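You operate a simulated robot arm through the tools that you are given. There is no shell and no other tool.

Carry out the task below with a simulated robot arm. There is one attempt and no reset: what you move stays moved.

JOB
Pop the mould with the black tab out into the black tray.
Fine: use the mould popper; none spilt; bar parked; the empty mould is locked in the vice again.

It is judged by the outcome, as a careful person would: the job done as asked, and still so three seconds after it is handed in. It fails if anything else is knocked over, pushed out of place, dropped, spilled or broken.

ROBOT AND FRAMES
A 7-joint arm with a two-finger parallel gripper, fixed in place. Base frame: the origin is at the foot of the arm, x ahead of it, y to its left, z up; the work surface is at about z = 0. Lengths are in mm, angles in degrees, forces in N, time in s.
With the tool pointing down near the work surface it reaches from about 240 to 620 mm from the base axis. Its first joint turns from -66.0 to 66.0 degrees. Payload 2.6 kg.
The tool frame sits at the grasp point between the pads (the TCP): z along the fingers, y along the line on which they close. The tips reach 30 mm beyond it. The gripper opens to 94 mm. The fingers are 28 mm wide and 10 mm thick; the gripper's body (50 by 96 mm) begins 55 mm behind the TCP.
Orientation is told as [roll, pitch, yaw] about the base's x, y, z axes, in that order, counted from this pose: with the fingers straight down and closing along the base's y, the tool's x points along the base's -x, its y along +y and its z along -z.

CONTROLS
- The arm moves only by the tool nudge_tool. Its argument "targets" is a list that holds one entry, the list of rows, each a list of 7 numbers: the shift along the tool's x, y, z in units of 500 mm (1.0 is 500 mm), then the turn, a rotation vector about the tool's x, y, z in units of 60 degrees (1.0 is 60 degrees), then the finger opening in mm, from 0 to 94. In form: [[[dx, dy, dz, wx, wy, wz, jaw], ...]]. A call has 1 to 20 rows; each row is the pose to reach, as a shift and turn from the pose commanded when the call began, along the tool's axes at that moment. A call with a number of a shift or a turn outside -1 to 1 is refused whole. A row lasts 0.2 s, in which the tool goes at most 50 mm and 8.6 degrees; a call with a longer step from one row to the next is refused whole, and so is a gripper value outside its range. Where a pose cannot be reached the arm comes as near as it can. A force on the tool above 40 N (or 10 N above the force at the start of the call, whichever is more), or a blocked arm, ends the call early, and 0.2 s more pass. Each finger travels about 72 mm/s and halts on what it meets, pressing with about 41 N; the grip force reading is that of the motor and also rises with nothing between the fingers. The clock runs only during rows and for 0.2 s after the last one: add rows that repeat a pose to give the fingers time. The reply holds the time, the measured pose of the TCP, the force on the tool along the base axes, the opening and the grip force, in the units named above and with some noise, with the torque about the TCP (base axes, N m) and any sound that the robot's microphone picked up.
- Cameras (640 x 400 px; columns grow to the right, rows downward): "scene" is fixed at [48.5, 438.2, 575.5]; the picture's right is [-0.68, -0.74, 0.00], its down [-0.33, 0.30, -0.89] and it looks along [0.66, -0.61, -0.45] (base axes); focal length 273 px, centre (320, 200). "wrist" rides on the gripper at [76, 14, -102] in the tool frame; the picture's right is [-0.18, 0.98, 0.00], its down [-0.75, -0.14, -0.64] and it looks along [-0.63, -0.12, 0.77] (tool axes); focal length 243 px, centre (320, 200). There is no depth. A picture from a camera that has moved, and an enlarged one, comes with that camera's place and axes in the base frame and with its lens.
- camera(camera): a new picture of that camera. No time passes.
- inspect(camera, box): a new picture of the part [left, top, right, bottom] of that camera's present view, enlarged. No time passes.
- hand_in(): hands the job in; it is judged then, once.

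Nothing tells you positions but the pictures and the camera data. Unless the task says otherwise, let go and move clear before handing in.

The tools are called after ">>>" by a JSON object that holds its "fn" and its "kwargs". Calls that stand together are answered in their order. nudge_tool: Moves the arm, as the interface text tells. Its arguments: {"type":"object","properties":{"targets":{"type":"array","items":{"type":"array","items":{"type":"array","items":{"type":"number"}}}}},"required":["targets"]} The other tools are called the same way: camera (camera) takes a picture; inspect (camera, box) takes an enlarged picture of a part of a camera's view; hand_in () hands the job in.

At the start:

```text
clock: 0.0
eef_pos: [294.6, 19.6, 445.5]
orientation: [-0.1, 0.0, -0.1]
force: [-0.3, 0.1, 0.5]
torque: [-0.01, -0.01, 0.0]
width: 94.2
grip_force: 0.1
```

scene: 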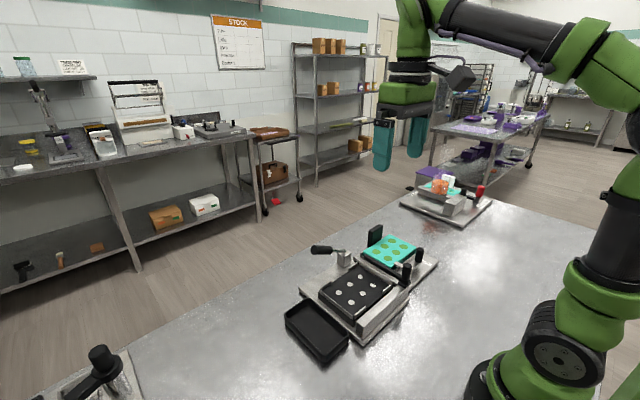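
wrist: 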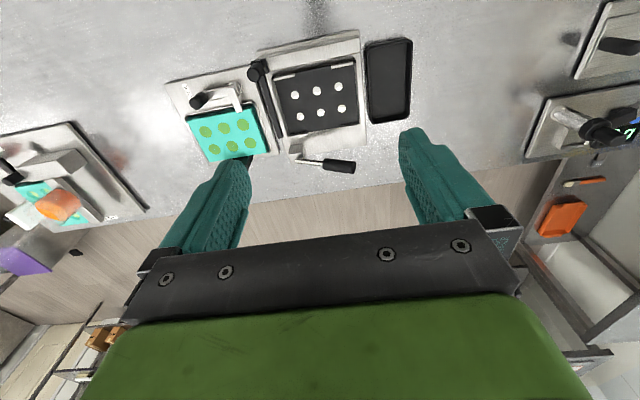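

I see a mould-popper station with a teal mould (black tab), a black plate with pins/holes, a black tray, plus other fixtures. I'll take closer looks before moving anything.

>>> {"fn": "inspect", "kwargs": {"camera": "scene", "box": [270, 210, 450, 370]}}

>>> {"fn": "inspect", "kwargs": {"camera": "wrist", "box": [160, 20, 420, 190]}}

>>> {"fn": "inspect", "kwargs": {"camera": "scene", "box": [390, 160, 510, 235]}}

>>> {"fn": "inspect", "kwargs": {"camera": "wrist", "box": [0, 110, 160, 280]}}

>>> {"fn": "inspect", "kwargs": {"camera": "wrist", "box": [500, 0, 640, 170]}}

```text
2.50 times, centred on (360, 290) of scene
camera zoom: at [48.5, 438.2, 575.5], right [-0.68, -0.74, 0.0], down [-0.33, 0.3, -0.89], along [0.66, -0.61, -0.45], focal length 682 px, centre (220, -25)
```

zoom: 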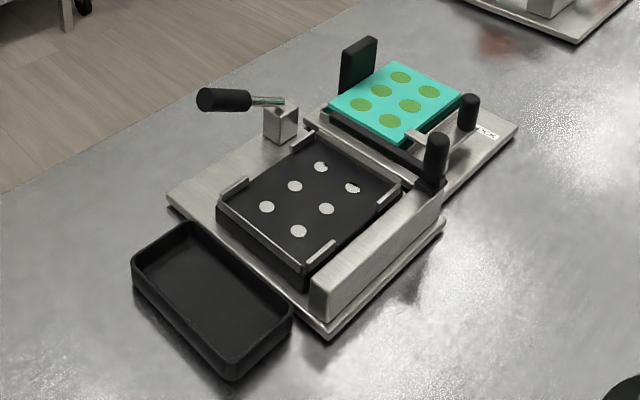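

```text
2.35 times, centred on (290, 105) of wrist
camera zoom: at [218.4, 33.5, 547.6], right [0.18, 0.98, 0.0], down [0.75, -0.14, 0.64], along [0.63, -0.12, -0.77], focal length 571 px, centre (391, 424)
```

zoom: 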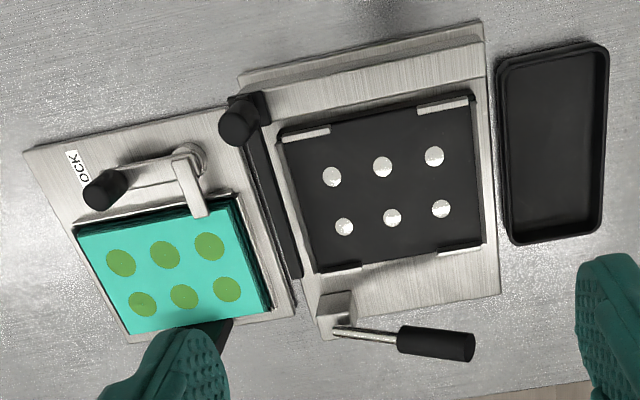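

```text
5.33 times, centred on (450, 198) of scene
camera zoom: at [48.5, 438.2, 575.5], right [-0.68, -0.74, 0.0], down [-0.33, 0.3, -0.89], along [0.66, -0.61, -0.45], focal length 1456 px, centre (-373, 213)
```

zoom: 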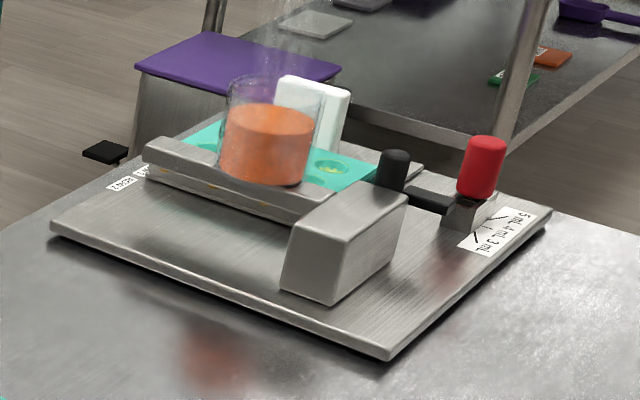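

```text
2.35 times, centred on (80, 195) of wrist
camera zoom: at [218.4, 33.5, 547.6], right [0.18, 0.98, 0.0], down [0.75, -0.14, 0.64], along [0.63, -0.12, -0.77], focal length 571 px, centre (885, 212)
```

zoom: 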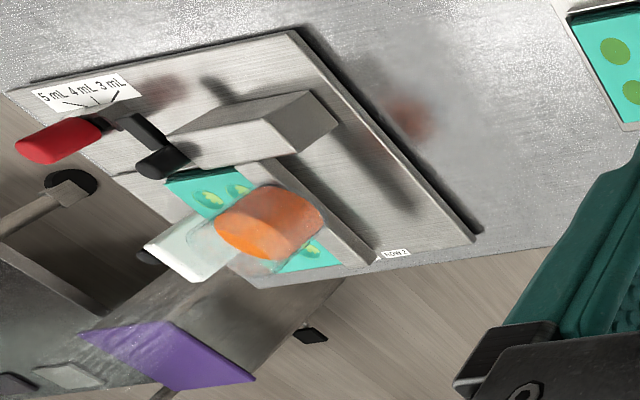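

```text
2.35 times, centred on (570, 85) of wrist
camera zoom: at [218.4, 33.5, 547.6], right [0.18, 0.98, 0.0], down [0.75, -0.14, 0.64], along [0.63, -0.12, -0.77], focal length 571 px, centre (-268, 471)
```

zoom: 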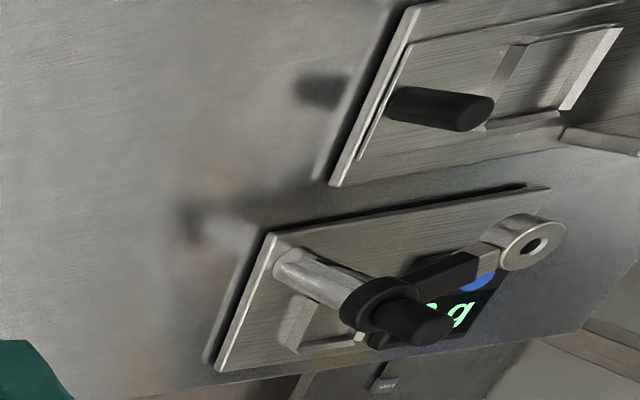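

The teal mould with the black tab sits in a vice (LOCK lever) at about x 360–468, y −285…−134. The popper nest with a sliding bar and lever is at y −80…78, and the tray is at y 104–185. Next I'll move up over the vice for a closer look at the mechanisms.

>>> {"fn": "nudge_tool", "kwargs": {"targets": [[[0.015, -0.08, 0.015, 0, 0, 0, 94], [0.03, -0.16, 0.03, 0, 0, 0, 94], [0.045, -0.24, 0.045, 0, 0, 0, 94], [0.06, -0.32, 0.06, 0, 0, 0, 94], [0.075, -0.39, 0.075, 0, 0, 0, 94], [0.09, -0.44, 0.09, 0, 0, 0, 94]]]}}

>>> {"fn": "camera", "kwargs": {"camera": "wrist"}}

```text
clock: 1.4
eef_pos: [250.4, -201.5, 400.0]
orientation: [0.1, 0.1, 0.1]
force: [0.2, -0.3, 0.3]
torque: [-0.04, 0.0, 0.01]
width: 94.1
grip_force: 0.1
```

```text
taken
camera wrist: at [173.3, -186.6, 502.1], right [0.18, 0.98, 0.0], down [0.75, -0.14, 0.64], along [0.63, -0.12, -0.77], focal length 243 px, centre (320, 200)
```

wrist: 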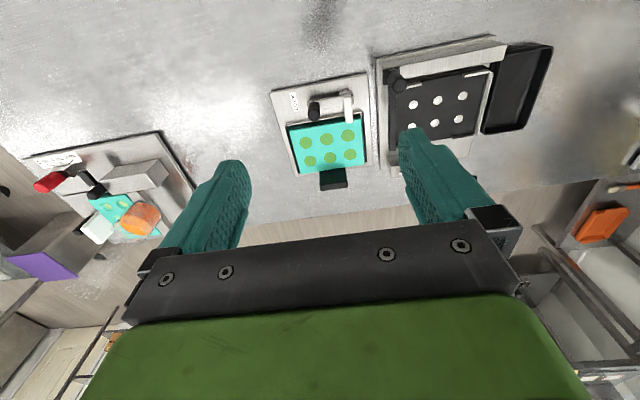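

>>> {"fn": "inspect", "kwargs": {"camera": "wrist", "box": [260, 60, 390, 200]}}

>>> {"fn": "inspect", "kwargs": {"camera": "wrist", "box": [370, 30, 560, 150]}}

>>> {"fn": "inspect", "kwargs": {"camera": "scene", "box": [340, 210, 450, 290]}}

>>> {"fn": "inspect", "kwargs": {"camera": "scene", "box": [290, 230, 420, 350]}}

```text
2.86 times, centred on (325, 130) of wrist
camera zoom: at [173.3, -186.6, 502.1], right [0.18, 0.98, 0.0], down [0.75, -0.14, 0.64], along [0.63, -0.12, -0.77], focal length 693 px, centre (306, 400)
```

zoom: 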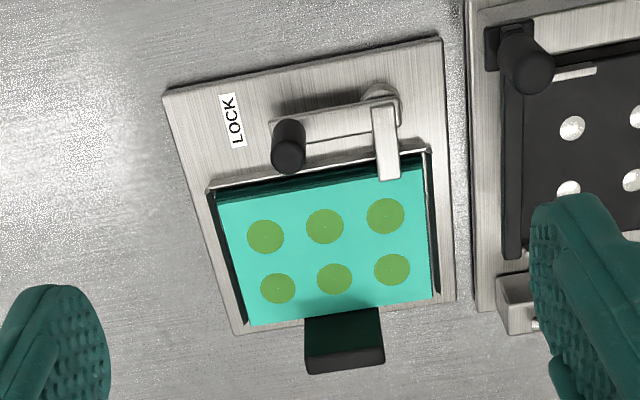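

```text
3.33 times, centred on (465, 90) of wrist
camera zoom: at [173.3, -186.6, 502.1], right [0.18, 0.98, 0.0], down [0.75, -0.14, 0.64], along [0.63, -0.12, -0.77], focal length 809 px, centre (-163, 567)
```

zoom: 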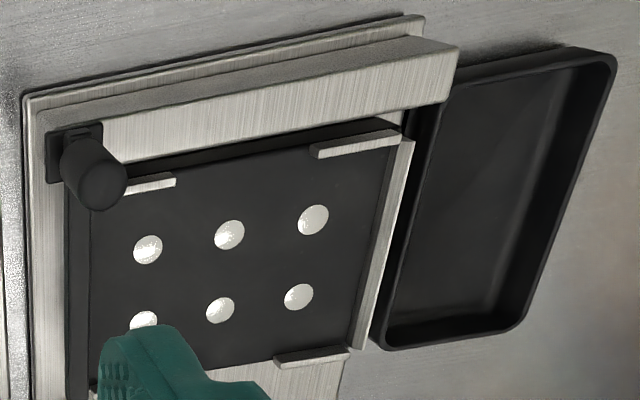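

```text
5.00 times, centred on (395, 250) of scene
camera zoom: at [48.5, 438.2, 575.5], right [-0.68, -0.74, 0.0], down [-0.33, 0.3, -0.89], along [0.66, -0.61, -0.45], focal length 1365 px, centre (-55, -50)
```

zoom: 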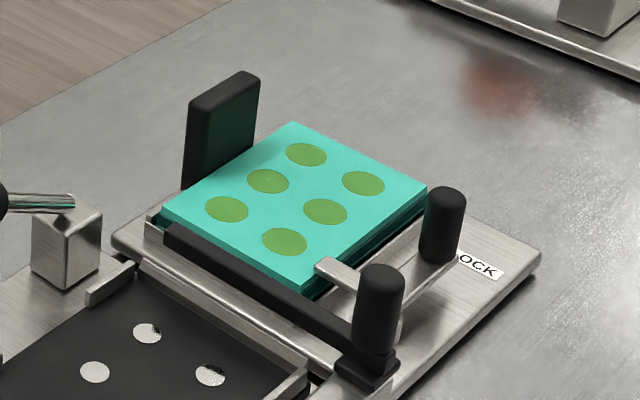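

```text
3.33 times, centred on (355, 290) of scene
camera zoom: at [48.5, 438.2, 575.5], right [-0.68, -0.74, 0.0], down [-0.33, 0.3, -0.89], along [0.66, -0.61, -0.45], focal length 910 px, centre (203, -100)
```

zoom: 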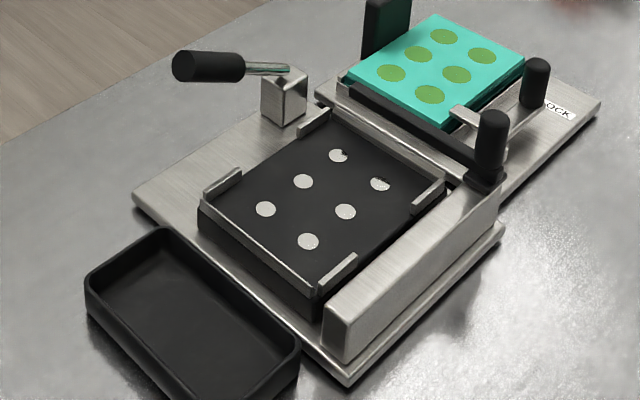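

>>> {"fn": "inspect", "kwargs": {"camera": "wrist", "box": [0, 120, 210, 260]}}

>>> {"fn": "inspect", "kwargs": {"camera": "scene", "box": [395, 160, 475, 210]}}

>>> {"fn": "inspect", "kwargs": {"camera": "scene", "box": [20, 320, 160, 400]}}

```text
2.86 times, centred on (105, 190) of wrist
camera zoom: at [173.3, -186.6, 502.1], right [0.18, 0.98, 0.0], down [0.75, -0.14, 0.64], along [0.63, -0.12, -0.77], focal length 693 px, centre (934, 229)
```

zoom: 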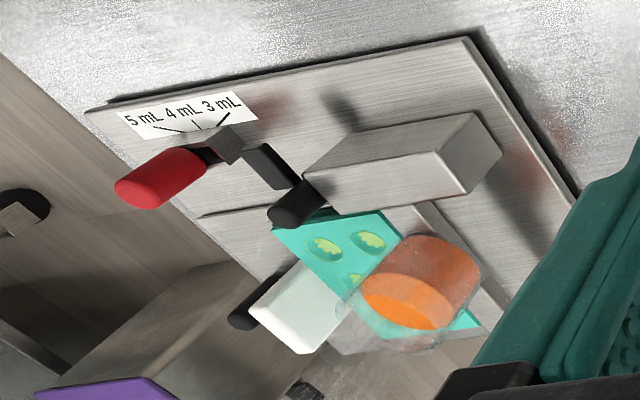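

```text
8.00 times, centred on (435, 185) of scene
camera zoom: at [48.5, 438.2, 575.5], right [-0.68, -0.74, 0.0], down [-0.33, 0.3, -0.89], along [0.66, -0.61, -0.45], focal length 2183 px, centre (-600, 320)
```

zoom: 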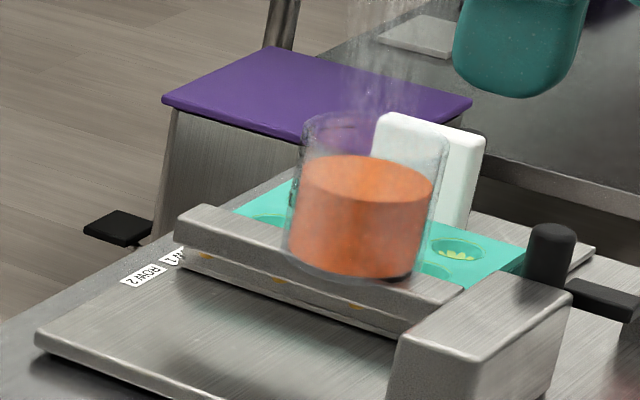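

```text
4.57 times, centred on (90, 360) of scene
camera zoom: at [48.5, 438.2, 575.5], right [-0.68, -0.74, 0.0], down [-0.33, 0.3, -0.89], along [0.66, -0.61, -0.45], focal length 1248 px, centre (1371, -531)
```

zoom: 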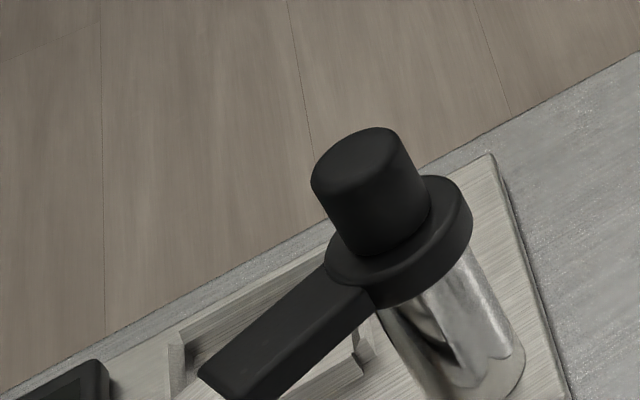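

The other mould (in the filler) has a white tab, so the one in the vice is the target. The vice knob top is about (328,−226,87) with its pivot near (314,−165). The bar knob top is about (296,−91,123). I'll go look at the popper lever next.

>>> {"fn": "nudge_tool", "kwargs": {"targets": [[[0, 0.09, 0.02, 0, 0, 0, 94], [0, 0.18, 0.04, 0, 0, 0, 94], [0, 0.27, 0.06, 0, 0, 0, 94], [0, 0.36, 0.08, 0, 0, 0, 94], [0, 0.41, 0.09, 0, 0, 0, 94]]]}}

>>> {"fn": "camera", "kwargs": {"camera": "wrist"}}

>>> {"fn": "inspect", "kwargs": {"camera": "wrist", "box": [200, 30, 440, 200]}}

>>> {"fn": "inspect", "kwargs": {"camera": "scene", "box": [300, 235, 380, 290]}}

```text
clock: 2.6
eef_pos: [250.4, 4.3, 356.7]
orientation: [-0.1, 0.1, 0.0]
force: [0.7, -0.5, -0.1]
torque: [0.0, 0.0, 0.02]
width: 94.2
grip_force: 0.0
```

```text
taken
camera wrist: at [173.9, 18.7, 458.5], right [0.18, 0.98, 0.0], down [0.75, -0.14, 0.64], along [0.63, -0.12, -0.77], focal length 243 px, centre (320, 200)
```

wrist: 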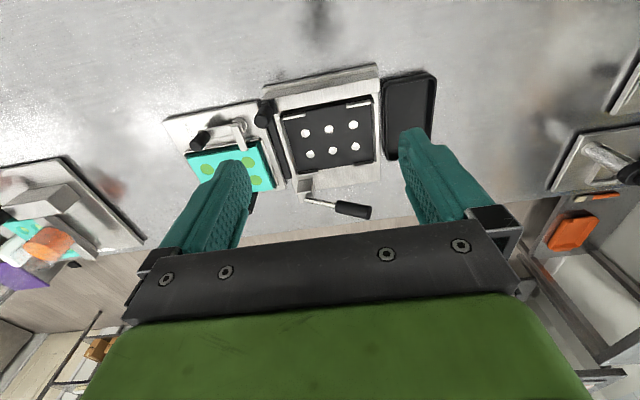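

```text
2.35 times, centred on (320, 115) of wrist
camera zoom: at [173.9, 18.7, 458.5], right [0.18, 0.98, 0.0], down [0.75, -0.14, 0.64], along [0.63, -0.12, -0.77], focal length 571 px, centre (320, 400)
```

zoom: 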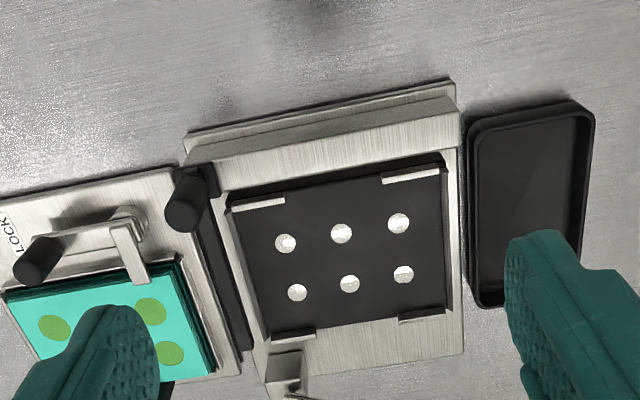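

```text
7.27 times, centred on (340, 262) of scene
camera zoom: at [48.5, 438.2, 575.5], right [-0.68, -0.74, 0.0], down [-0.33, 0.3, -0.89], along [0.66, -0.61, -0.45], focal length 1985 px, centre (174, -254)
```

zoom: 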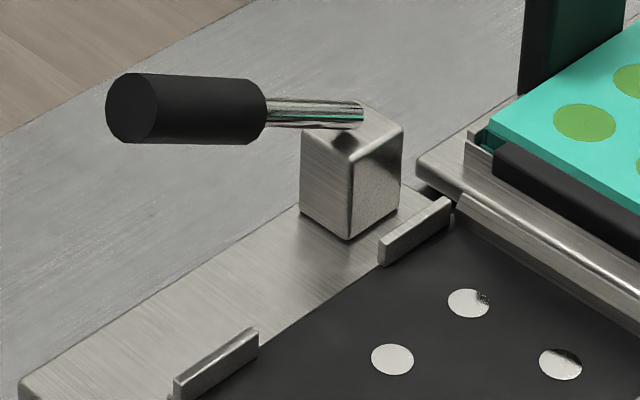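

>>> {"fn": "inspect", "kwargs": {"camera": "wrist", "box": [280, 160, 390, 230]}}

>>> {"fn": "inspect", "kwargs": {"camera": "wrist", "box": [255, 60, 395, 200]}}

```text
5.71 times, centred on (335, 195) of wrist
camera zoom: at [173.9, 18.7, 458.5], right [0.18, 0.98, 0.0], down [0.75, -0.14, 0.64], along [0.63, -0.12, -0.77], focal length 1386 px, centre (234, 229)
```

zoom: 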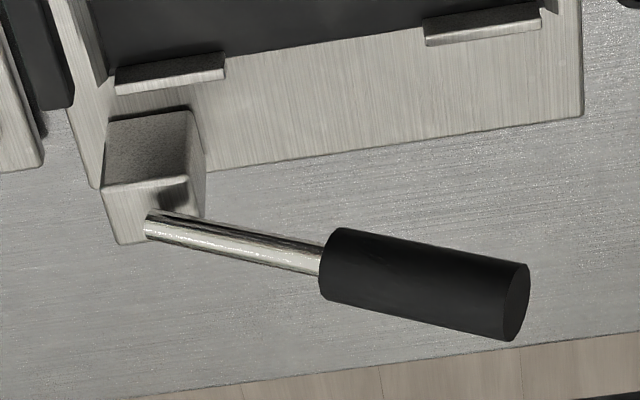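

```text
2.86 times, centred on (325, 130) of wrist
camera zoom: at [173.9, 18.7, 458.5], right [0.18, 0.98, 0.0], down [0.75, -0.14, 0.64], along [0.63, -0.12, -0.77], focal length 693 px, centre (306, 400)
```

zoom: 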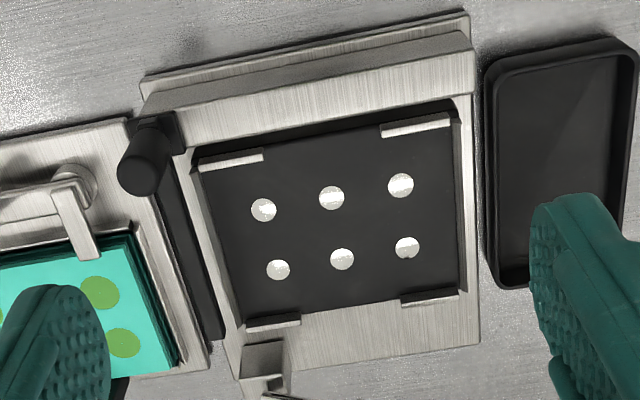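

The popper lever is hinged along x, with its handle raised from (484,−71,73) to (487,50,135), so pressing it down should raise the pins. The bar sweeps along y toward the tray. Now I'll close the fingers and take a close look at the vice lock.

>>> {"fn": "nudge_tool", "kwargs": {"targets": [[[0, -0.08, 0.04, 0, 0, 0, 60], [0, -0.16, 0.08, 0, 0, 0, 30], [0, -0.24, 0.12, 0, 0, 0, 0], [0, -0.31, 0.16, 0, 0, 0, 0], [0, -0.36, 0.19, 0, 0, 0, 0], [0, -0.39, 0.21, 0, 0, 0, 0]]]}}

>>> {"fn": "camera", "kwargs": {"camera": "wrist"}}

>>> {"fn": "inspect", "kwargs": {"camera": "wrist", "box": [220, 60, 400, 220]}}

>>> {"fn": "camera", "kwargs": {"camera": "scene"}}

```text
clock: 4.0
eef_pos: [249.0, -189.8, 250.6]
orientation: [0.0, 0.0, 0.1]
force: [-0.3, 0.0, 1.2]
torque: [0.03, -0.04, -0.01]
width: 0.0
grip_force: 33.0
```

```text
taken
camera wrist: at [173.5, -176.5, 353.3], right [0.18, 0.98, 0.0], down [0.75, -0.14, 0.64], along [0.63, -0.12, -0.77], focal length 243 px, centre (320, 200)
```

wrist: 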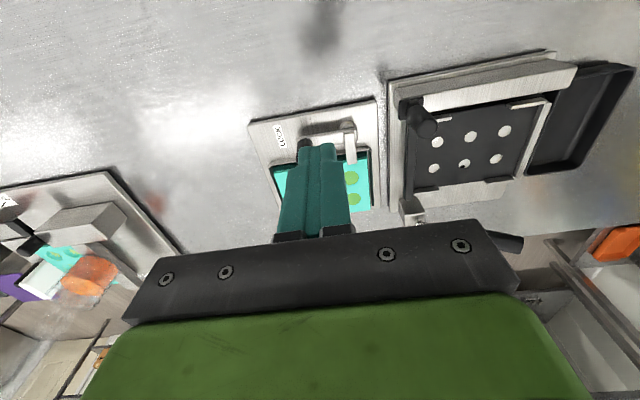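

```text
2.50 times, centred on (310, 140) of wrist
camera zoom: at [173.5, -176.5, 353.3], right [0.18, 0.98, 0.0], down [0.75, -0.14, 0.64], along [0.63, -0.12, -0.77], focal length 606 px, centre (345, 350)
```

zoom: 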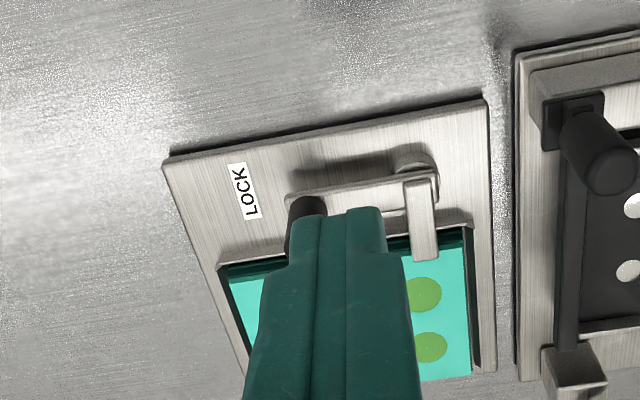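

```text
taken
```

scene: 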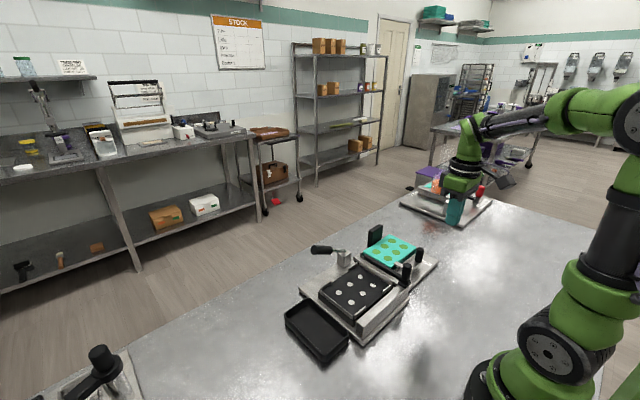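

The clamp arm pivots at about (314,−165) and its foot holds down the mould's edge. I'll bring the closed fingers down just past the knob on its +x side, over the mould's edge but above it, so I can push the knob toward −x.

>>> {"fn": "nudge_tool", "kwargs": {"targets": [[[-0.055, -0.018, 0.05, 0, 0, 0, 0], [-0.11, -0.036, 0.1, 0, 0, 0, 0], [-0.166, -0.054, 0.15, 0, 0, 0, 0], [-0.222, -0.072, 0.2, 0, 0, 0, 0], [-0.222, -0.072, 0.25, 0, 0, 0, 0]]]}}

>>> {"fn": "inspect", "kwargs": {"camera": "scene", "box": [340, 180, 480, 290]}}

>>> {"fn": "inspect", "kwargs": {"camera": "wrist", "box": [220, 0, 480, 200]}}

```text
clock: 5.2
eef_pos: [360.3, -227.4, 124.4]
orientation: [0.0, 0.0, -0.1]
force: [0.3, -0.9, -0.8]
torque: [0.01, -0.01, -0.01]
width: 0.0
grip_force: 32.8
```

```text
3.64 times, centred on (410, 235) of scene
camera zoom: at [48.5, 438.2, 575.5], right [-0.68, -0.74, 0.0], down [-0.33, 0.3, -0.89], along [0.66, -0.61, -0.45], focal length 992 px, centre (-7, 73)
```

zoom: 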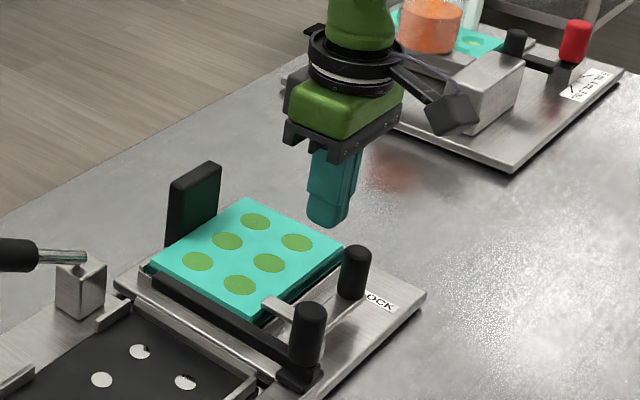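

```text
2.00 times, centred on (350, 100) of wrist
camera zoom: at [284.1, -212.5, 227.3], right [0.18, 0.98, 0.0], down [0.75, -0.14, 0.64], along [0.63, -0.12, -0.77], focal length 485 px, centre (260, 400)
```

zoom: 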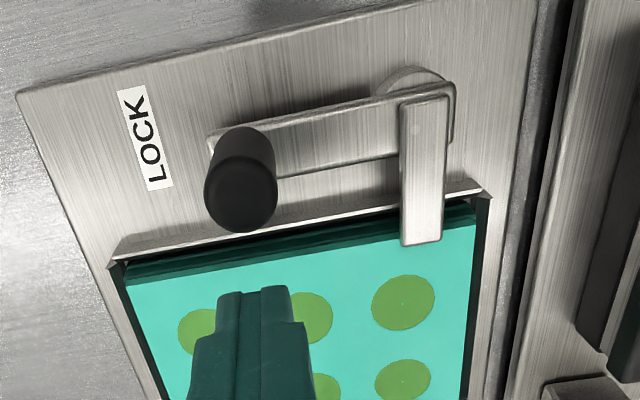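

The knob is at about (322,−226) with its top at z 87, and the fingers are clear above the mould behind it. I'll lower to tip height z≈56 and push the knob toward −x along its arc, watching the force.

>>> {"fn": "nudge_tool", "kwargs": {"targets": [[[0, 0, 0.051, 0, 0, 0, 0], [0, 0, 0.079, 0, 0, 0, 0], [0.0272, 0.0028, 0.079, 0, 0, 0, 0], [0.0412, -0.0012, 0.079, 0, 0, 0, 0], [0.0522, -0.0062, 0.079, 0, 0, 0, 0], [0.0692, -0.0092, 0.079, 0, 0, 0, 0], [0.0852, -0.0092, 0.079, 0, 0, 0, 0]]]}}

>>> {"fn": "inspect", "kwargs": {"camera": "wrist", "box": [220, 0, 480, 200]}}

>>> {"fn": "inspect", "kwargs": {"camera": "scene", "box": [340, 180, 480, 290]}}

```text
clock: 6.8
eef_pos: [317.8, -231.8, 85.4]
orientation: [0.0, 0.0, -0.1]
force: [1.2, 0.6, 0.5]
torque: [0.0, -0.06, 0.02]
width: 0.1
grip_force: 33.6
```

```text
2.00 times, centred on (350, 100) of wrist
camera zoom: at [242.0, -217.0, 187.8], right [0.18, 0.98, 0.0], down [0.75, -0.14, 0.64], along [0.63, -0.12, -0.77], focal length 485 px, centre (260, 400)
```

zoom: 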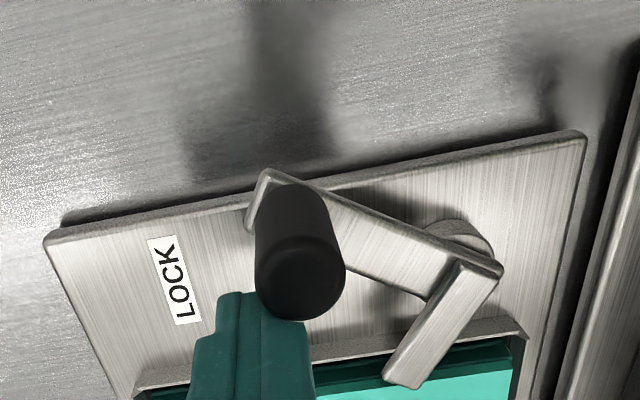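

```text
3.64 times, centred on (410, 235) of scene
camera zoom: at [48.5, 438.2, 575.5], right [-0.68, -0.74, 0.0], down [-0.33, 0.3, -0.89], along [0.66, -0.61, -0.45], focal length 992 px, centre (-7, 73)
```

zoom: 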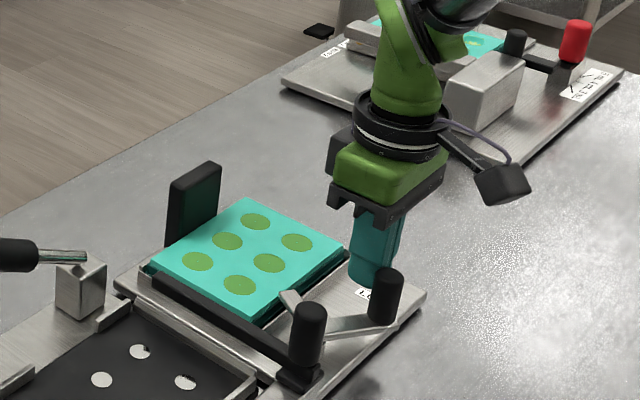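

The lever swings freely this way (about 1 N) and the foot is leaving the mould. I'll continue along the arc.

>>> {"fn": "nudge_tool", "kwargs": {"targets": [[[0.016, 0.002, 0, 0, 0, 0, 0], [0.032, 0.005, 0, 0, 0, 0, 0], [0.048, 0.012, 0, 0, 0, 0, 0], [0.062, 0.0186, 0, 0, 0, 0, 0], [0.076, 0.03, 0, 0, 0, 0, 0], [0.088, 0.04, 0, 0, 0, 0, 0]]]}}

>>> {"fn": "inspect", "kwargs": {"camera": "wrist", "box": [220, 0, 480, 200]}}

>>> {"fn": "inspect", "kwargs": {"camera": "scene", "box": [340, 180, 480, 290]}}

```text
clock: 8.2
eef_pos: [276.9, -214.1, 87.1]
orientation: [-0.6, -0.4, 0.1]
force: [14.5, -16.7, -2.8]
torque: [-0.13, -0.22, -0.11]
width: 0.1
grip_force: 33.0
```

```text
2.00 times, centred on (350, 100) of wrist
camera zoom: at [199.1, -198.7, 189.3], right [0.18, 0.98, -0.01], down [0.75, -0.13, 0.65], along [0.64, -0.12, -0.76], focal length 485 px, centre (260, 400)
```

zoom: 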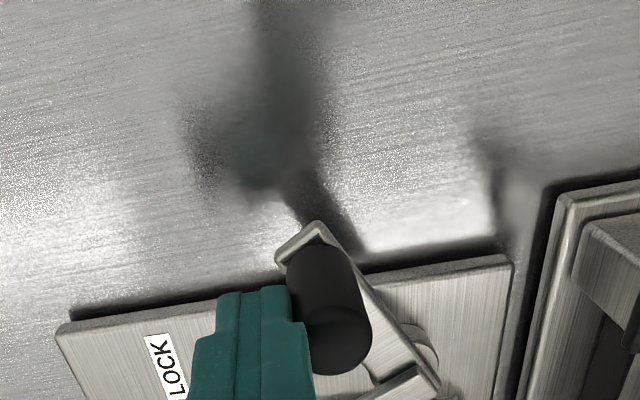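

```text
3.64 times, centred on (410, 235) of scene
camera zoom: at [48.5, 438.1, 575.5], right [-0.68, -0.73, 0.0], down [-0.33, 0.3, -0.89], along [0.66, -0.61, -0.45], focal length 992 px, centre (-7, 73)
```

zoom: 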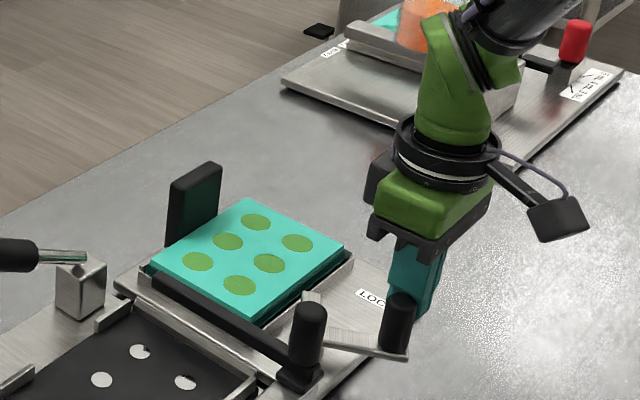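

The lever has reached its stop at about 62° (22 N), so the clamp foot should be off the mould. I'll back the fingers off the knob and rise.

>>> {"fn": "nudge_tool", "kwargs": {"targets": [[[-0.008, -0.016, 0, 0, 0, 0, 0], [-0.014, -0.03, 0, 0, 0, 0, 0], [-0.014, -0.03, -0.06, 0, 0, 0, 0], [-0.014, -0.03, -0.14, 0, 0, 0, 0], [-0.014, -0.03, -0.23, 0, 0, 0, 0], [-0.014, -0.03, -0.31, 0, 0, 0, 0]]]}}

>>> {"fn": "camera", "kwargs": {"camera": "wrist"}}

>>> {"fn": "inspect", "kwargs": {"camera": "scene", "box": [340, 200, 460, 300]}}

```text
clock: 9.6
eef_pos: [283.8, -227.7, 240.5]
orientation: [0.1, 0.1, 0.0]
force: [-0.2, -0.4, -0.7]
torque: [-0.03, 0.01, 0.02]
width: 0.0
grip_force: 33.2
```

```text
taken
camera wrist: at [207.0, -212.7, 343.3], right [0.18, 0.98, 0.0], down [0.75, -0.14, 0.64], along [0.63, -0.12, -0.77], focal length 243 px, centre (320, 200)
```

wrist: 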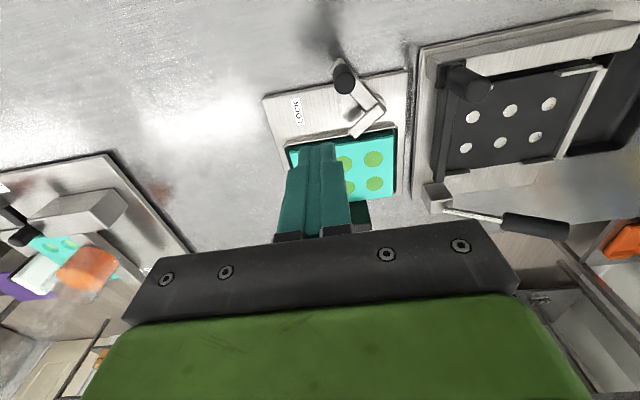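

```text
4.00 times, centred on (400, 250) of scene
camera zoom: at [48.5, 438.2, 575.5], right [-0.68, -0.74, 0.0], down [-0.33, 0.3, -0.89], along [0.66, -0.61, -0.45], focal length 1092 px, centre (0, 0)
```

zoom: 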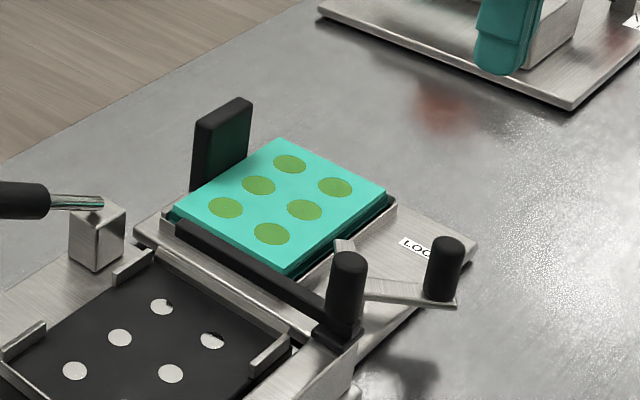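

The vice is open. Next I'll turn the gripper so the fingers close along x and hover over the tab.

>>> {"fn": "nudge_tool", "kwargs": {"targets": [[[-0.033, 0.002, 0, 0, 0, 0.125, 20], [-0.066, 0.004, 0, 0, 0, 0.25, 40], [-0.1, 0.006, 0, 0, 0, 0.375, 40], [-0.133, 0.008, 0, 0, 0, 0.5, 40], [-0.166, 0.01, 0, 0, 0, 0.625, 40], [-0.2, 0.012, 0, 0, 0, 0.75, 40]]]}}

>>> {"fn": "nudge_tool", "kwargs": {"targets": [[[-0.02, 0.02, 0, 0, 0, 0.125, 40], [-0.045, 0.045, 0, 0, 0, 0.25, 40], [-0.07, 0.07, 0, 0, 0, 0.375, 40], [-0.095, 0.095, 0, 0, 0, 0.5, 40], [-0.115, 0.115, 0, 0, 0, 0.625, 40], [-0.13, 0.13, 0, 0, 0, 0.75, 40]]]}}

>>> {"fn": "camera", "kwargs": {"camera": "wrist"}}

>>> {"fn": "inspect", "kwargs": {"camera": "scene", "box": [320, 150, 480, 280]}}

```text
clock: 11.0
eef_pos: [378.8, -220.5, 242.6]
orientation: [0.0, 0.0, -45.2]
force: [0.3, 0.7, -0.2]
torque: [-0.03, 0.02, 0.0]
width: 40.0
grip_force: 0.0
```

```text
clock: 12.4
eef_pos: [472.4, -221.3, 241.7]
orientation: [0.0, 0.1, -90.1]
force: [-0.3, 0.2, -0.5]
torque: [0.01, -0.03, -0.01]
width: 39.7
grip_force: 0.0
```

```text
taken
camera wrist: at [487.1, -144.4, 344.1], right [0.98, -0.19, 0.0], down [-0.14, -0.75, 0.64], along [-0.12, -0.63, -0.77], focal length 243 px, centre (320, 200)
```

wrist: 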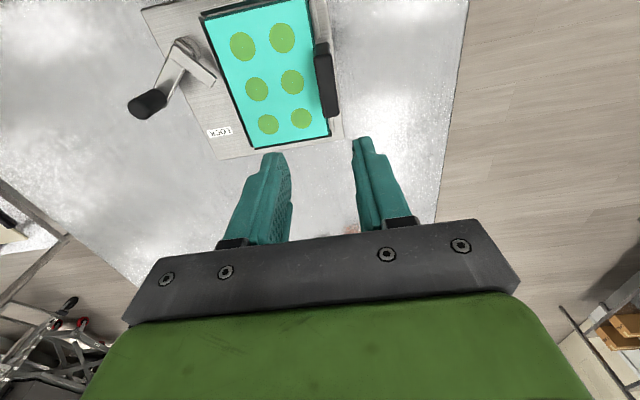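

```text
3.08 times, centred on (400, 215) of scene
camera zoom: at [48.5, 438.2, 575.5], right [-0.68, -0.74, 0.0], down [-0.33, 0.3, -0.89], along [0.66, -0.61, -0.45], focal length 840 px, centre (74, 154)
```

zoom: 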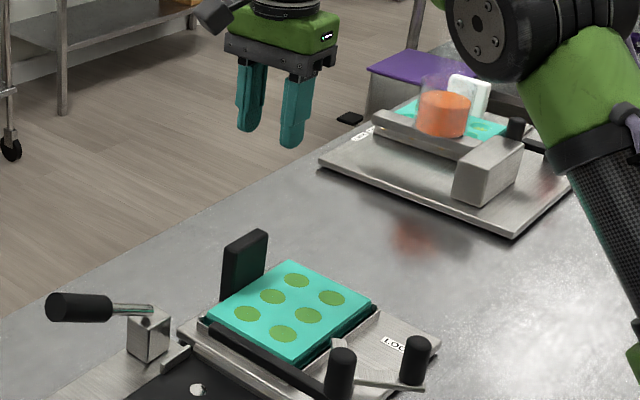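

>>> {"fn": "inspect", "kwargs": {"camera": "wrist", "box": [200, 0, 400, 170]}}

```text
2.35 times, centred on (300, 85) of wrist
camera zoom: at [487.1, -144.4, 344.1], right [0.98, -0.19, 0.0], down [-0.14, -0.75, 0.64], along [-0.12, -0.63, -0.77], focal length 571 px, centre (367, 471)
```

zoom: 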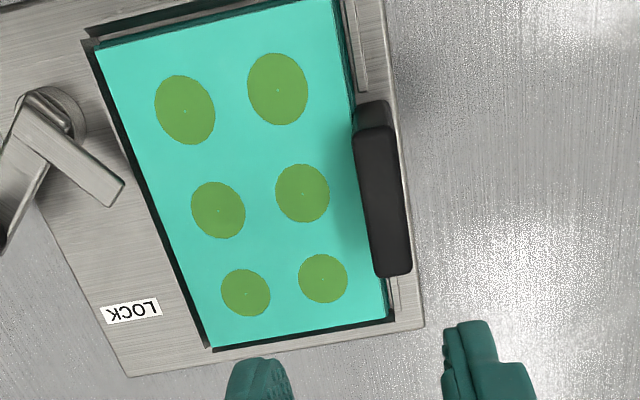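

The tab's top face spans x 473–490 and y −242…−185 at z≈90. I'll centre over (481,−214), descend to just above it, and check alignment.

>>> {"fn": "nudge_tool", "kwargs": {"targets": [[[0.006, 0.008, 0.06, 0, 0, 0, 36], [0.0126, 0.016, 0.13, 0, 0, 0, 36], [0.0126, 0.016, 0.19, 0, 0, 0, 36], [0.0126, 0.016, 0.232, 0, 0, 0, 36]]]}}

>>> {"fn": "camera", "kwargs": {"camera": "wrist"}}

>>> {"fn": "inspect", "kwargs": {"camera": "scene", "box": [340, 190, 440, 270]}}

```text
clock: 13.4
eef_pos: [481.5, -214.4, 125.1]
orientation: [0.0, 0.0, -90.0]
force: [0.7, 0.0, 0.3]
torque: [0.02, 0.01, -0.03]
width: 36.0
grip_force: 0.0
```

```text
taken
camera wrist: at [495.8, -137.0, 227.1], right [0.98, -0.18, 0.0], down [-0.14, -0.75, 0.64], along [-0.12, -0.63, -0.77], focal length 243 px, centre (320, 200)
```

wrist: 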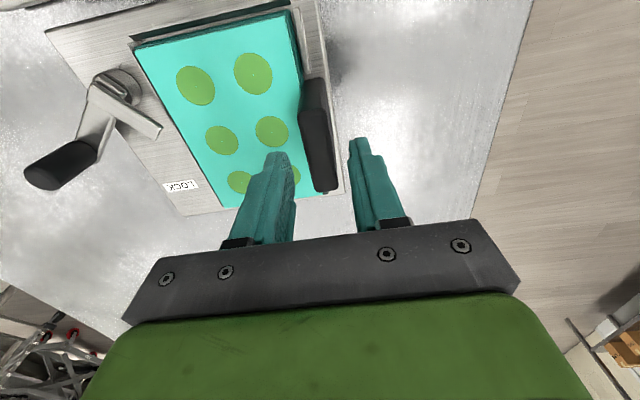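

```text
5.00 times, centred on (390, 230) of scene
camera zoom: at [48.5, 438.2, 575.5], right [-0.68, -0.74, 0.0], down [-0.33, 0.3, -0.89], along [0.66, -0.61, -0.45], focal length 1365 px, centre (-30, 50)
```

zoom: 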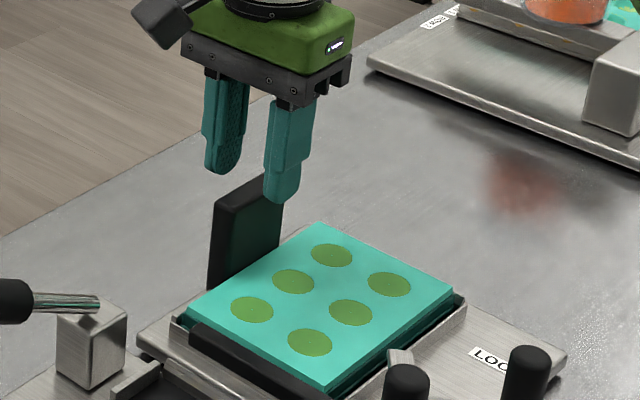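

Both fingers straddle the tab with roughly equal gaps. I'll lower to TCP z≈79 so the tips stay about 8 mm above the mould surface, then close.

>>> {"fn": "nudge_tool", "kwargs": {"targets": [[[0, 0, 0.05, 0, 0, 0, 36], [0, 0, 0.08, 0, 0, 0, 36], [0, 0, 0.092, 0, 0, 0, 36], [0, 0, 0.092, 0, 0, 0, 36]]]}}

>>> {"fn": "inspect", "kwargs": {"camera": "scene", "box": [340, 190, 440, 270]}}

>>> {"fn": "camera", "kwargs": {"camera": "wrist"}}

```text
clock: 14.4
eef_pos: [482.9, -214.1, 77.1]
orientation: [0.0, 0.0, -90.1]
force: [0.2, -0.3, 0.1]
torque: [0.03, 0.0, 0.01]
width: 35.9
grip_force: 0.1
```

```text
5.00 times, centred on (390, 230) of scene
camera zoom: at [48.5, 438.2, 575.5], right [-0.68, -0.74, 0.0], down [-0.33, 0.3, -0.89], along [0.66, -0.61, -0.45], focal length 1365 px, centre (-30, 50)
```

zoom: 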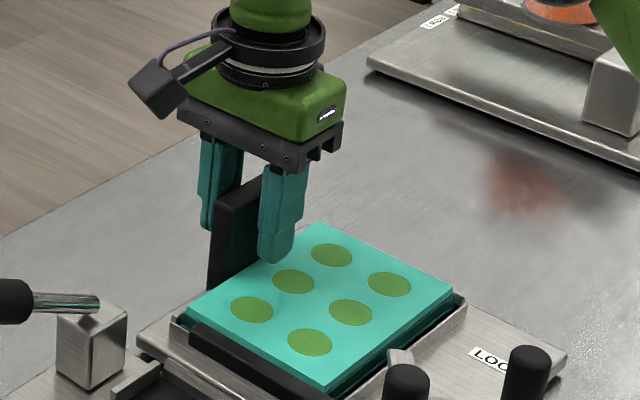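

```text
taken
camera wrist: at [495.4, -137.6, 180.4], right [0.98, -0.18, 0.0], down [-0.14, -0.75, 0.64], along [-0.12, -0.63, -0.77], focal length 243 px, centre (320, 200)
```

wrist: 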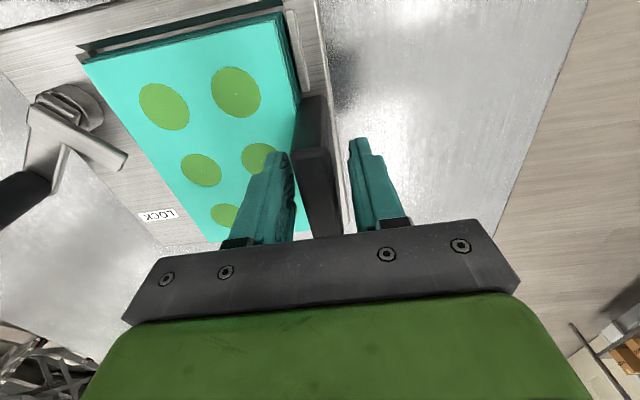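

The fingers are positioned around the tab with no contact. Now I'll close.

>>> {"fn": "nudge_tool", "kwargs": {"targets": [[[0, 0, 0, 0, 0, 0, 26], [0, 0, 0, 0, 0, 0, 18], [0, 0, 0, 0, 0, 0, 8], [0, 0, 0, 0, 0, 0, 0], [0, 0, 0, 0, 0, 0, 0]]]}}

>>> {"fn": "inspect", "kwargs": {"camera": "scene", "box": [340, 190, 440, 270]}}

```text
clock: 15.6
eef_pos: [481.9, -214.5, 79.3]
orientation: [-0.1, -0.1, -90.0]
force: [0.2, 0.1, 0.2]
torque: [0.01, -0.07, 0.01]
width: 21.7
grip_force: 40.6
```

```text
5.00 times, centred on (390, 230) of scene
camera zoom: at [48.5, 438.2, 575.5], right [-0.68, -0.74, 0.0], down [-0.33, 0.3, -0.89], along [0.66, -0.61, -0.45], focal length 1365 px, centre (-30, 50)
```

zoom: 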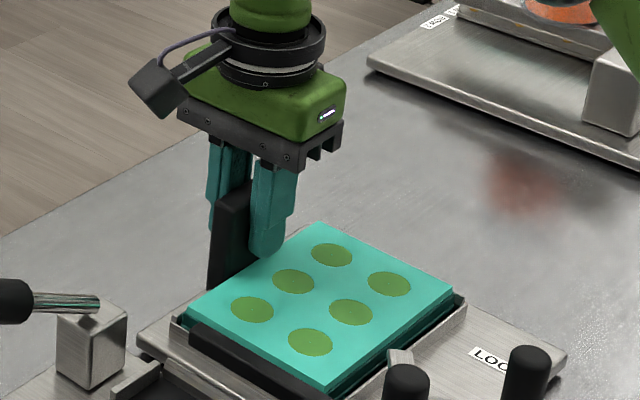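

Gripped (width 21.7 mm, 41 N). I'll lift slowly and check.

>>> {"fn": "nudge_tool", "kwargs": {"targets": [[[0, 0, -0.006, 0, 0, 0, 0], [0, 0, -0.016, 0, 0, 0, 0], [0, 0, -0.03, 0, 0, 0, 0], [0, 0, -0.05, 0, 0, 0, 0], [0, 0, -0.08, 0, 0, 0, 0]]]}}

>>> {"fn": "inspect", "kwargs": {"camera": "scene", "box": [340, 170, 460, 270]}}

>>> {"fn": "camera", "kwargs": {"camera": "wrist"}}

```text
clock: 16.8
eef_pos: [481.8, -214.6, 119.8]
orientation: [0.0, -0.1, -89.8]
force: [-0.2, -0.5, -1.4]
torque: [-0.01, -0.07, 0.01]
width: 21.8
grip_force: 41.1
```

```text
4.00 times, centred on (400, 220) of scene
camera zoom: at [48.5, 438.2, 575.5], right [-0.68, -0.74, 0.0], down [-0.33, 0.3, -0.89], along [0.66, -0.61, -0.45], focal length 1092 px, centre (0, 120)
```

zoom: 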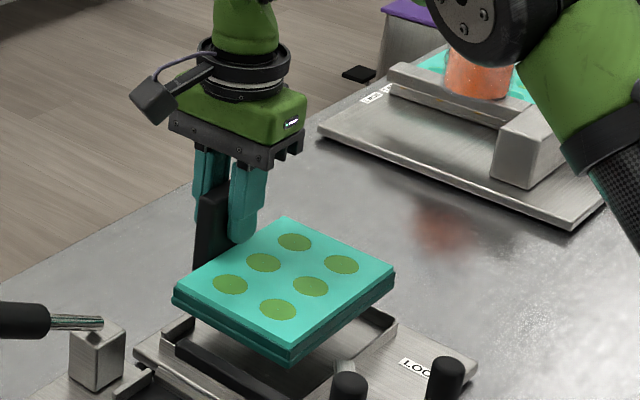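

```text
taken
camera wrist: at [496.1, -137.9, 222.1], right [0.98, -0.18, 0.0], down [-0.14, -0.75, 0.64], along [-0.12, -0.63, -0.77], focal length 243 px, centre (320, 200)
```

wrist: 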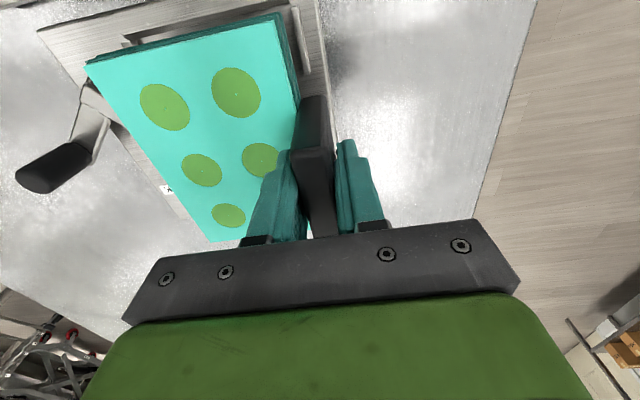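

The mould lifts cleanly and stays level. I'll raise it to clear the bar knob, carry it over the nest (a shift of about −40 in x and +215 in y), and hover there.

>>> {"fn": "nudge_tool", "kwargs": {"targets": [[[0, 0, -0.05, 0, 0, 0, 0], [0, 0, -0.11, 0, 0, 0, 0], [0, 0, -0.16, 0, 0, 0, 0], [0.03, -0.006, -0.16, 0, 0, 0, 0], [0.08, -0.015, -0.16, 0, 0, 0, 0], [0.14, -0.026, -0.16, 0, 0, 0, 0], [0.2, -0.037, -0.16, 0, 0, 0, 0], [0.26, -0.048, -0.16, 0, 0, 0, 0], [0.32, -0.06, -0.16, 0, 0, 0, 0], [0.37, -0.069, -0.16, 0, 0, 0, 0], [0.41, -0.0765, -0.16, 0, 0, 0, 0], [0.4296, -0.0802, -0.16, 0, 0, 0, 0], [0.4296, -0.0802, -0.16, 0, 0, 0, 0]]]}}

>>> {"fn": "camera", "kwargs": {"camera": "wrist"}}

>>> {"fn": "inspect", "kwargs": {"camera": "scene", "box": [280, 190, 440, 320]}}

```text
clock: 19.6
eef_pos: [440.0, 1.2, 199.1]
orientation: [0.0, 0.0, -89.9]
force: [-0.2, 0.0, -1.5]
torque: [-0.02, -0.07, -0.01]
width: 21.7
grip_force: 41.2
```

```text
taken
camera wrist: at [454.4, 77.8, 301.7], right [0.98, -0.18, 0.0], down [-0.14, -0.75, 0.64], along [-0.12, -0.63, -0.77], focal length 243 px, centre (320, 200)
```

wrist: 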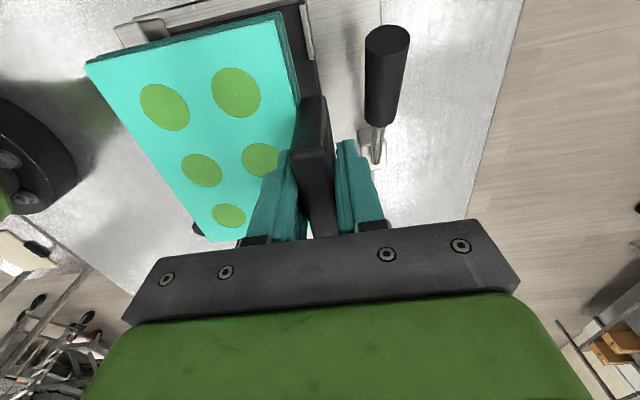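

```text
3.08 times, centred on (360, 255) of scene
camera zoom: at [48.5, 438.2, 575.5], right [-0.68, -0.74, 0.0], down [-0.33, 0.3, -0.89], along [0.66, -0.61, -0.45], focal length 840 px, centre (197, 31)
```

zoom: 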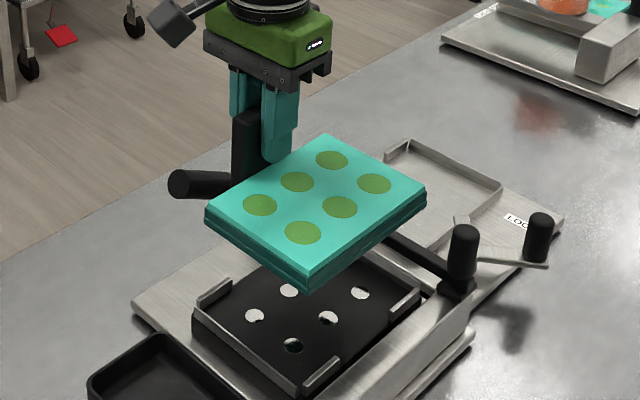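

The mould hovers over the nest. I'll lower partway, keeping its bottom above the bar, and check alignment in both cameras.

>>> {"fn": "nudge_tool", "kwargs": {"targets": [[[0, 0, 0.04, 0, 0, 0, 0], [0, 0, 0.08, 0, 0, 0, 0], [0, 0, 0.1, 0, 0, 0, 0], [0, 0, 0.1, 0, 0, 0, 0]]]}}

>>> {"fn": "inspect", "kwargs": {"camera": "wrist", "box": [60, 0, 420, 220]}}

>>> {"fn": "inspect", "kwargs": {"camera": "scene", "box": [310, 230, 420, 310]}}

```text
clock: 20.6
eef_pos: [441.2, 0.7, 149.6]
orientation: [0.0, 0.1, -90.1]
force: [0.5, 0.9, -1.2]
torque: [0.03, -0.05, 0.01]
width: 21.7
grip_force: 40.2
```

```text
1.78 times, centred on (240, 110) of wrist
camera zoom: at [455.5, 78.3, 251.6], right [0.98, -0.18, 0.0], down [-0.14, -0.75, 0.64], along [-0.12, -0.63, -0.77], focal length 431 px, centre (462, 360)
```

zoom: 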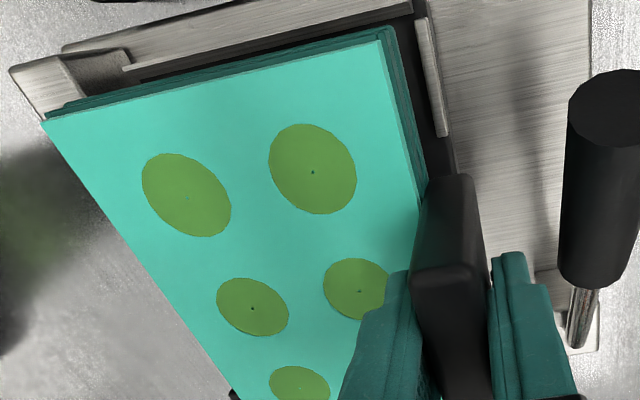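

```text
5.00 times, centred on (365, 270) of scene
camera zoom: at [48.5, 438.2, 575.5], right [-0.68, -0.74, 0.0], down [-0.33, 0.3, -0.89], along [0.66, -0.61, -0.45], focal length 1365 px, centre (95, -150)
```

zoom: 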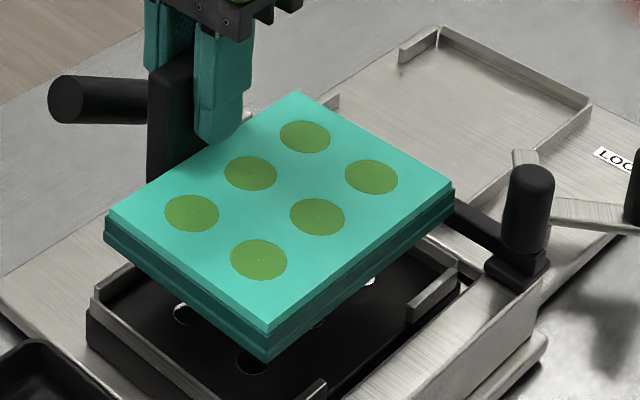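

Mould and nest agree to within about 1–2 mm in x and y by my relative measurements, and it clears the bar by about 6 mm. I'll lower it until it is almost seated, then check again.

>>> {"fn": "nudge_tool", "kwargs": {"targets": [[[0, 0, 0.03, 0, 0, 0, 0], [0, 0, 0.06, 0, 0, 0, 0], [0, 0, 0.076, 0, 0, 0, 0], [0, 0, 0.076, 0, 0, 0, 0]]]}}

>>> {"fn": "inspect", "kwargs": {"camera": "wrist", "box": [60, 0, 420, 220]}}

>>> {"fn": "inspect", "kwargs": {"camera": "scene", "box": [310, 235, 420, 315]}}

```text
clock: 21.6
eef_pos: [439.4, -0.4, 111.7]
orientation: [0.0, 0.0, -89.9]
force: [-0.3, -0.5, -0.5]
torque: [-0.01, -0.04, 0.0]
width: 21.7
grip_force: 41.2
```

```text
1.78 times, centred on (240, 110) of wrist
camera zoom: at [454.5, 77.0, 213.2], right [0.98, -0.18, 0.0], down [-0.14, -0.75, 0.64], along [-0.12, -0.63, -0.77], focal length 431 px, centre (462, 360)
```

zoom: 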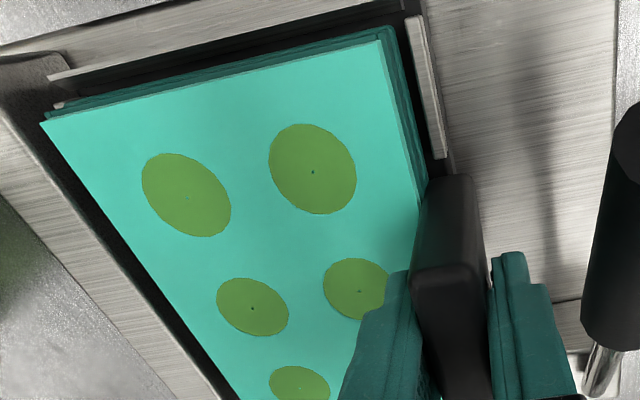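

```text
5.00 times, centred on (365, 275) of scene
camera zoom: at [48.5, 438.2, 575.5], right [-0.68, -0.74, 0.0], down [-0.33, 0.3, -0.89], along [0.66, -0.61, -0.45], focal length 1365 px, centre (95, -175)
```

zoom: 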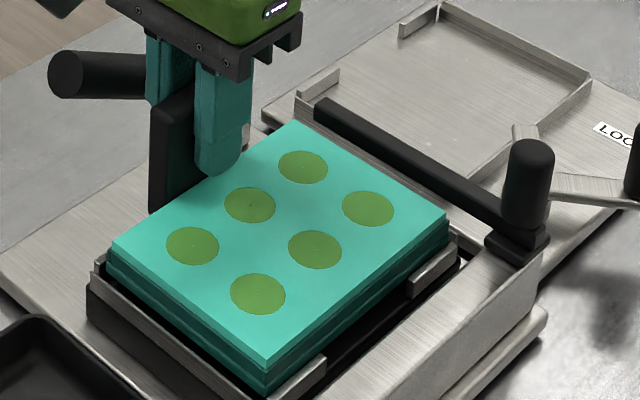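

Alignment looks good: the mould sits between the corner strips. I'll lower it in small steps.

>>> {"fn": "nudge_tool", "kwargs": {"targets": [[[0, 0, 0.006, 0, 0, 0, 0], [0, 0, 0.012, 0, 0, 0, 0], [0, 0, 0.018, 0, 0, 0, 0], [0, 0, 0.02, 0, 0, 0, 0], [0, 0, 0.02, 0, 0, 0, 0]]]}}

>>> {"fn": "inspect", "kwargs": {"camera": "scene", "box": [310, 235, 420, 315]}}

```text
clock: 22.8
eef_pos: [440.8, 1.9, 101.0]
orientation: [0.1, 0.0, -90.0]
force: [-5.4, 0.7, 14.1]
torque: [-0.07, 0.34, -0.03]
width: 22.0
grip_force: 41.3
```

```text
5.00 times, centred on (365, 275) of scene
camera zoom: at [48.4, 438.2, 575.5], right [-0.68, -0.74, 0.0], down [-0.33, 0.3, -0.89], along [0.66, -0.61, -0.45], focal length 1365 px, centre (95, -175)
```

zoom: 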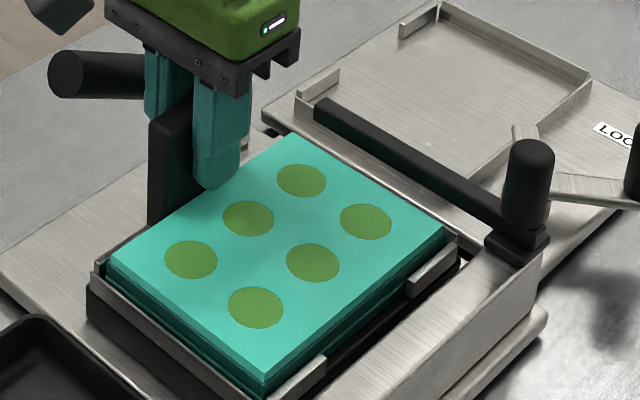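

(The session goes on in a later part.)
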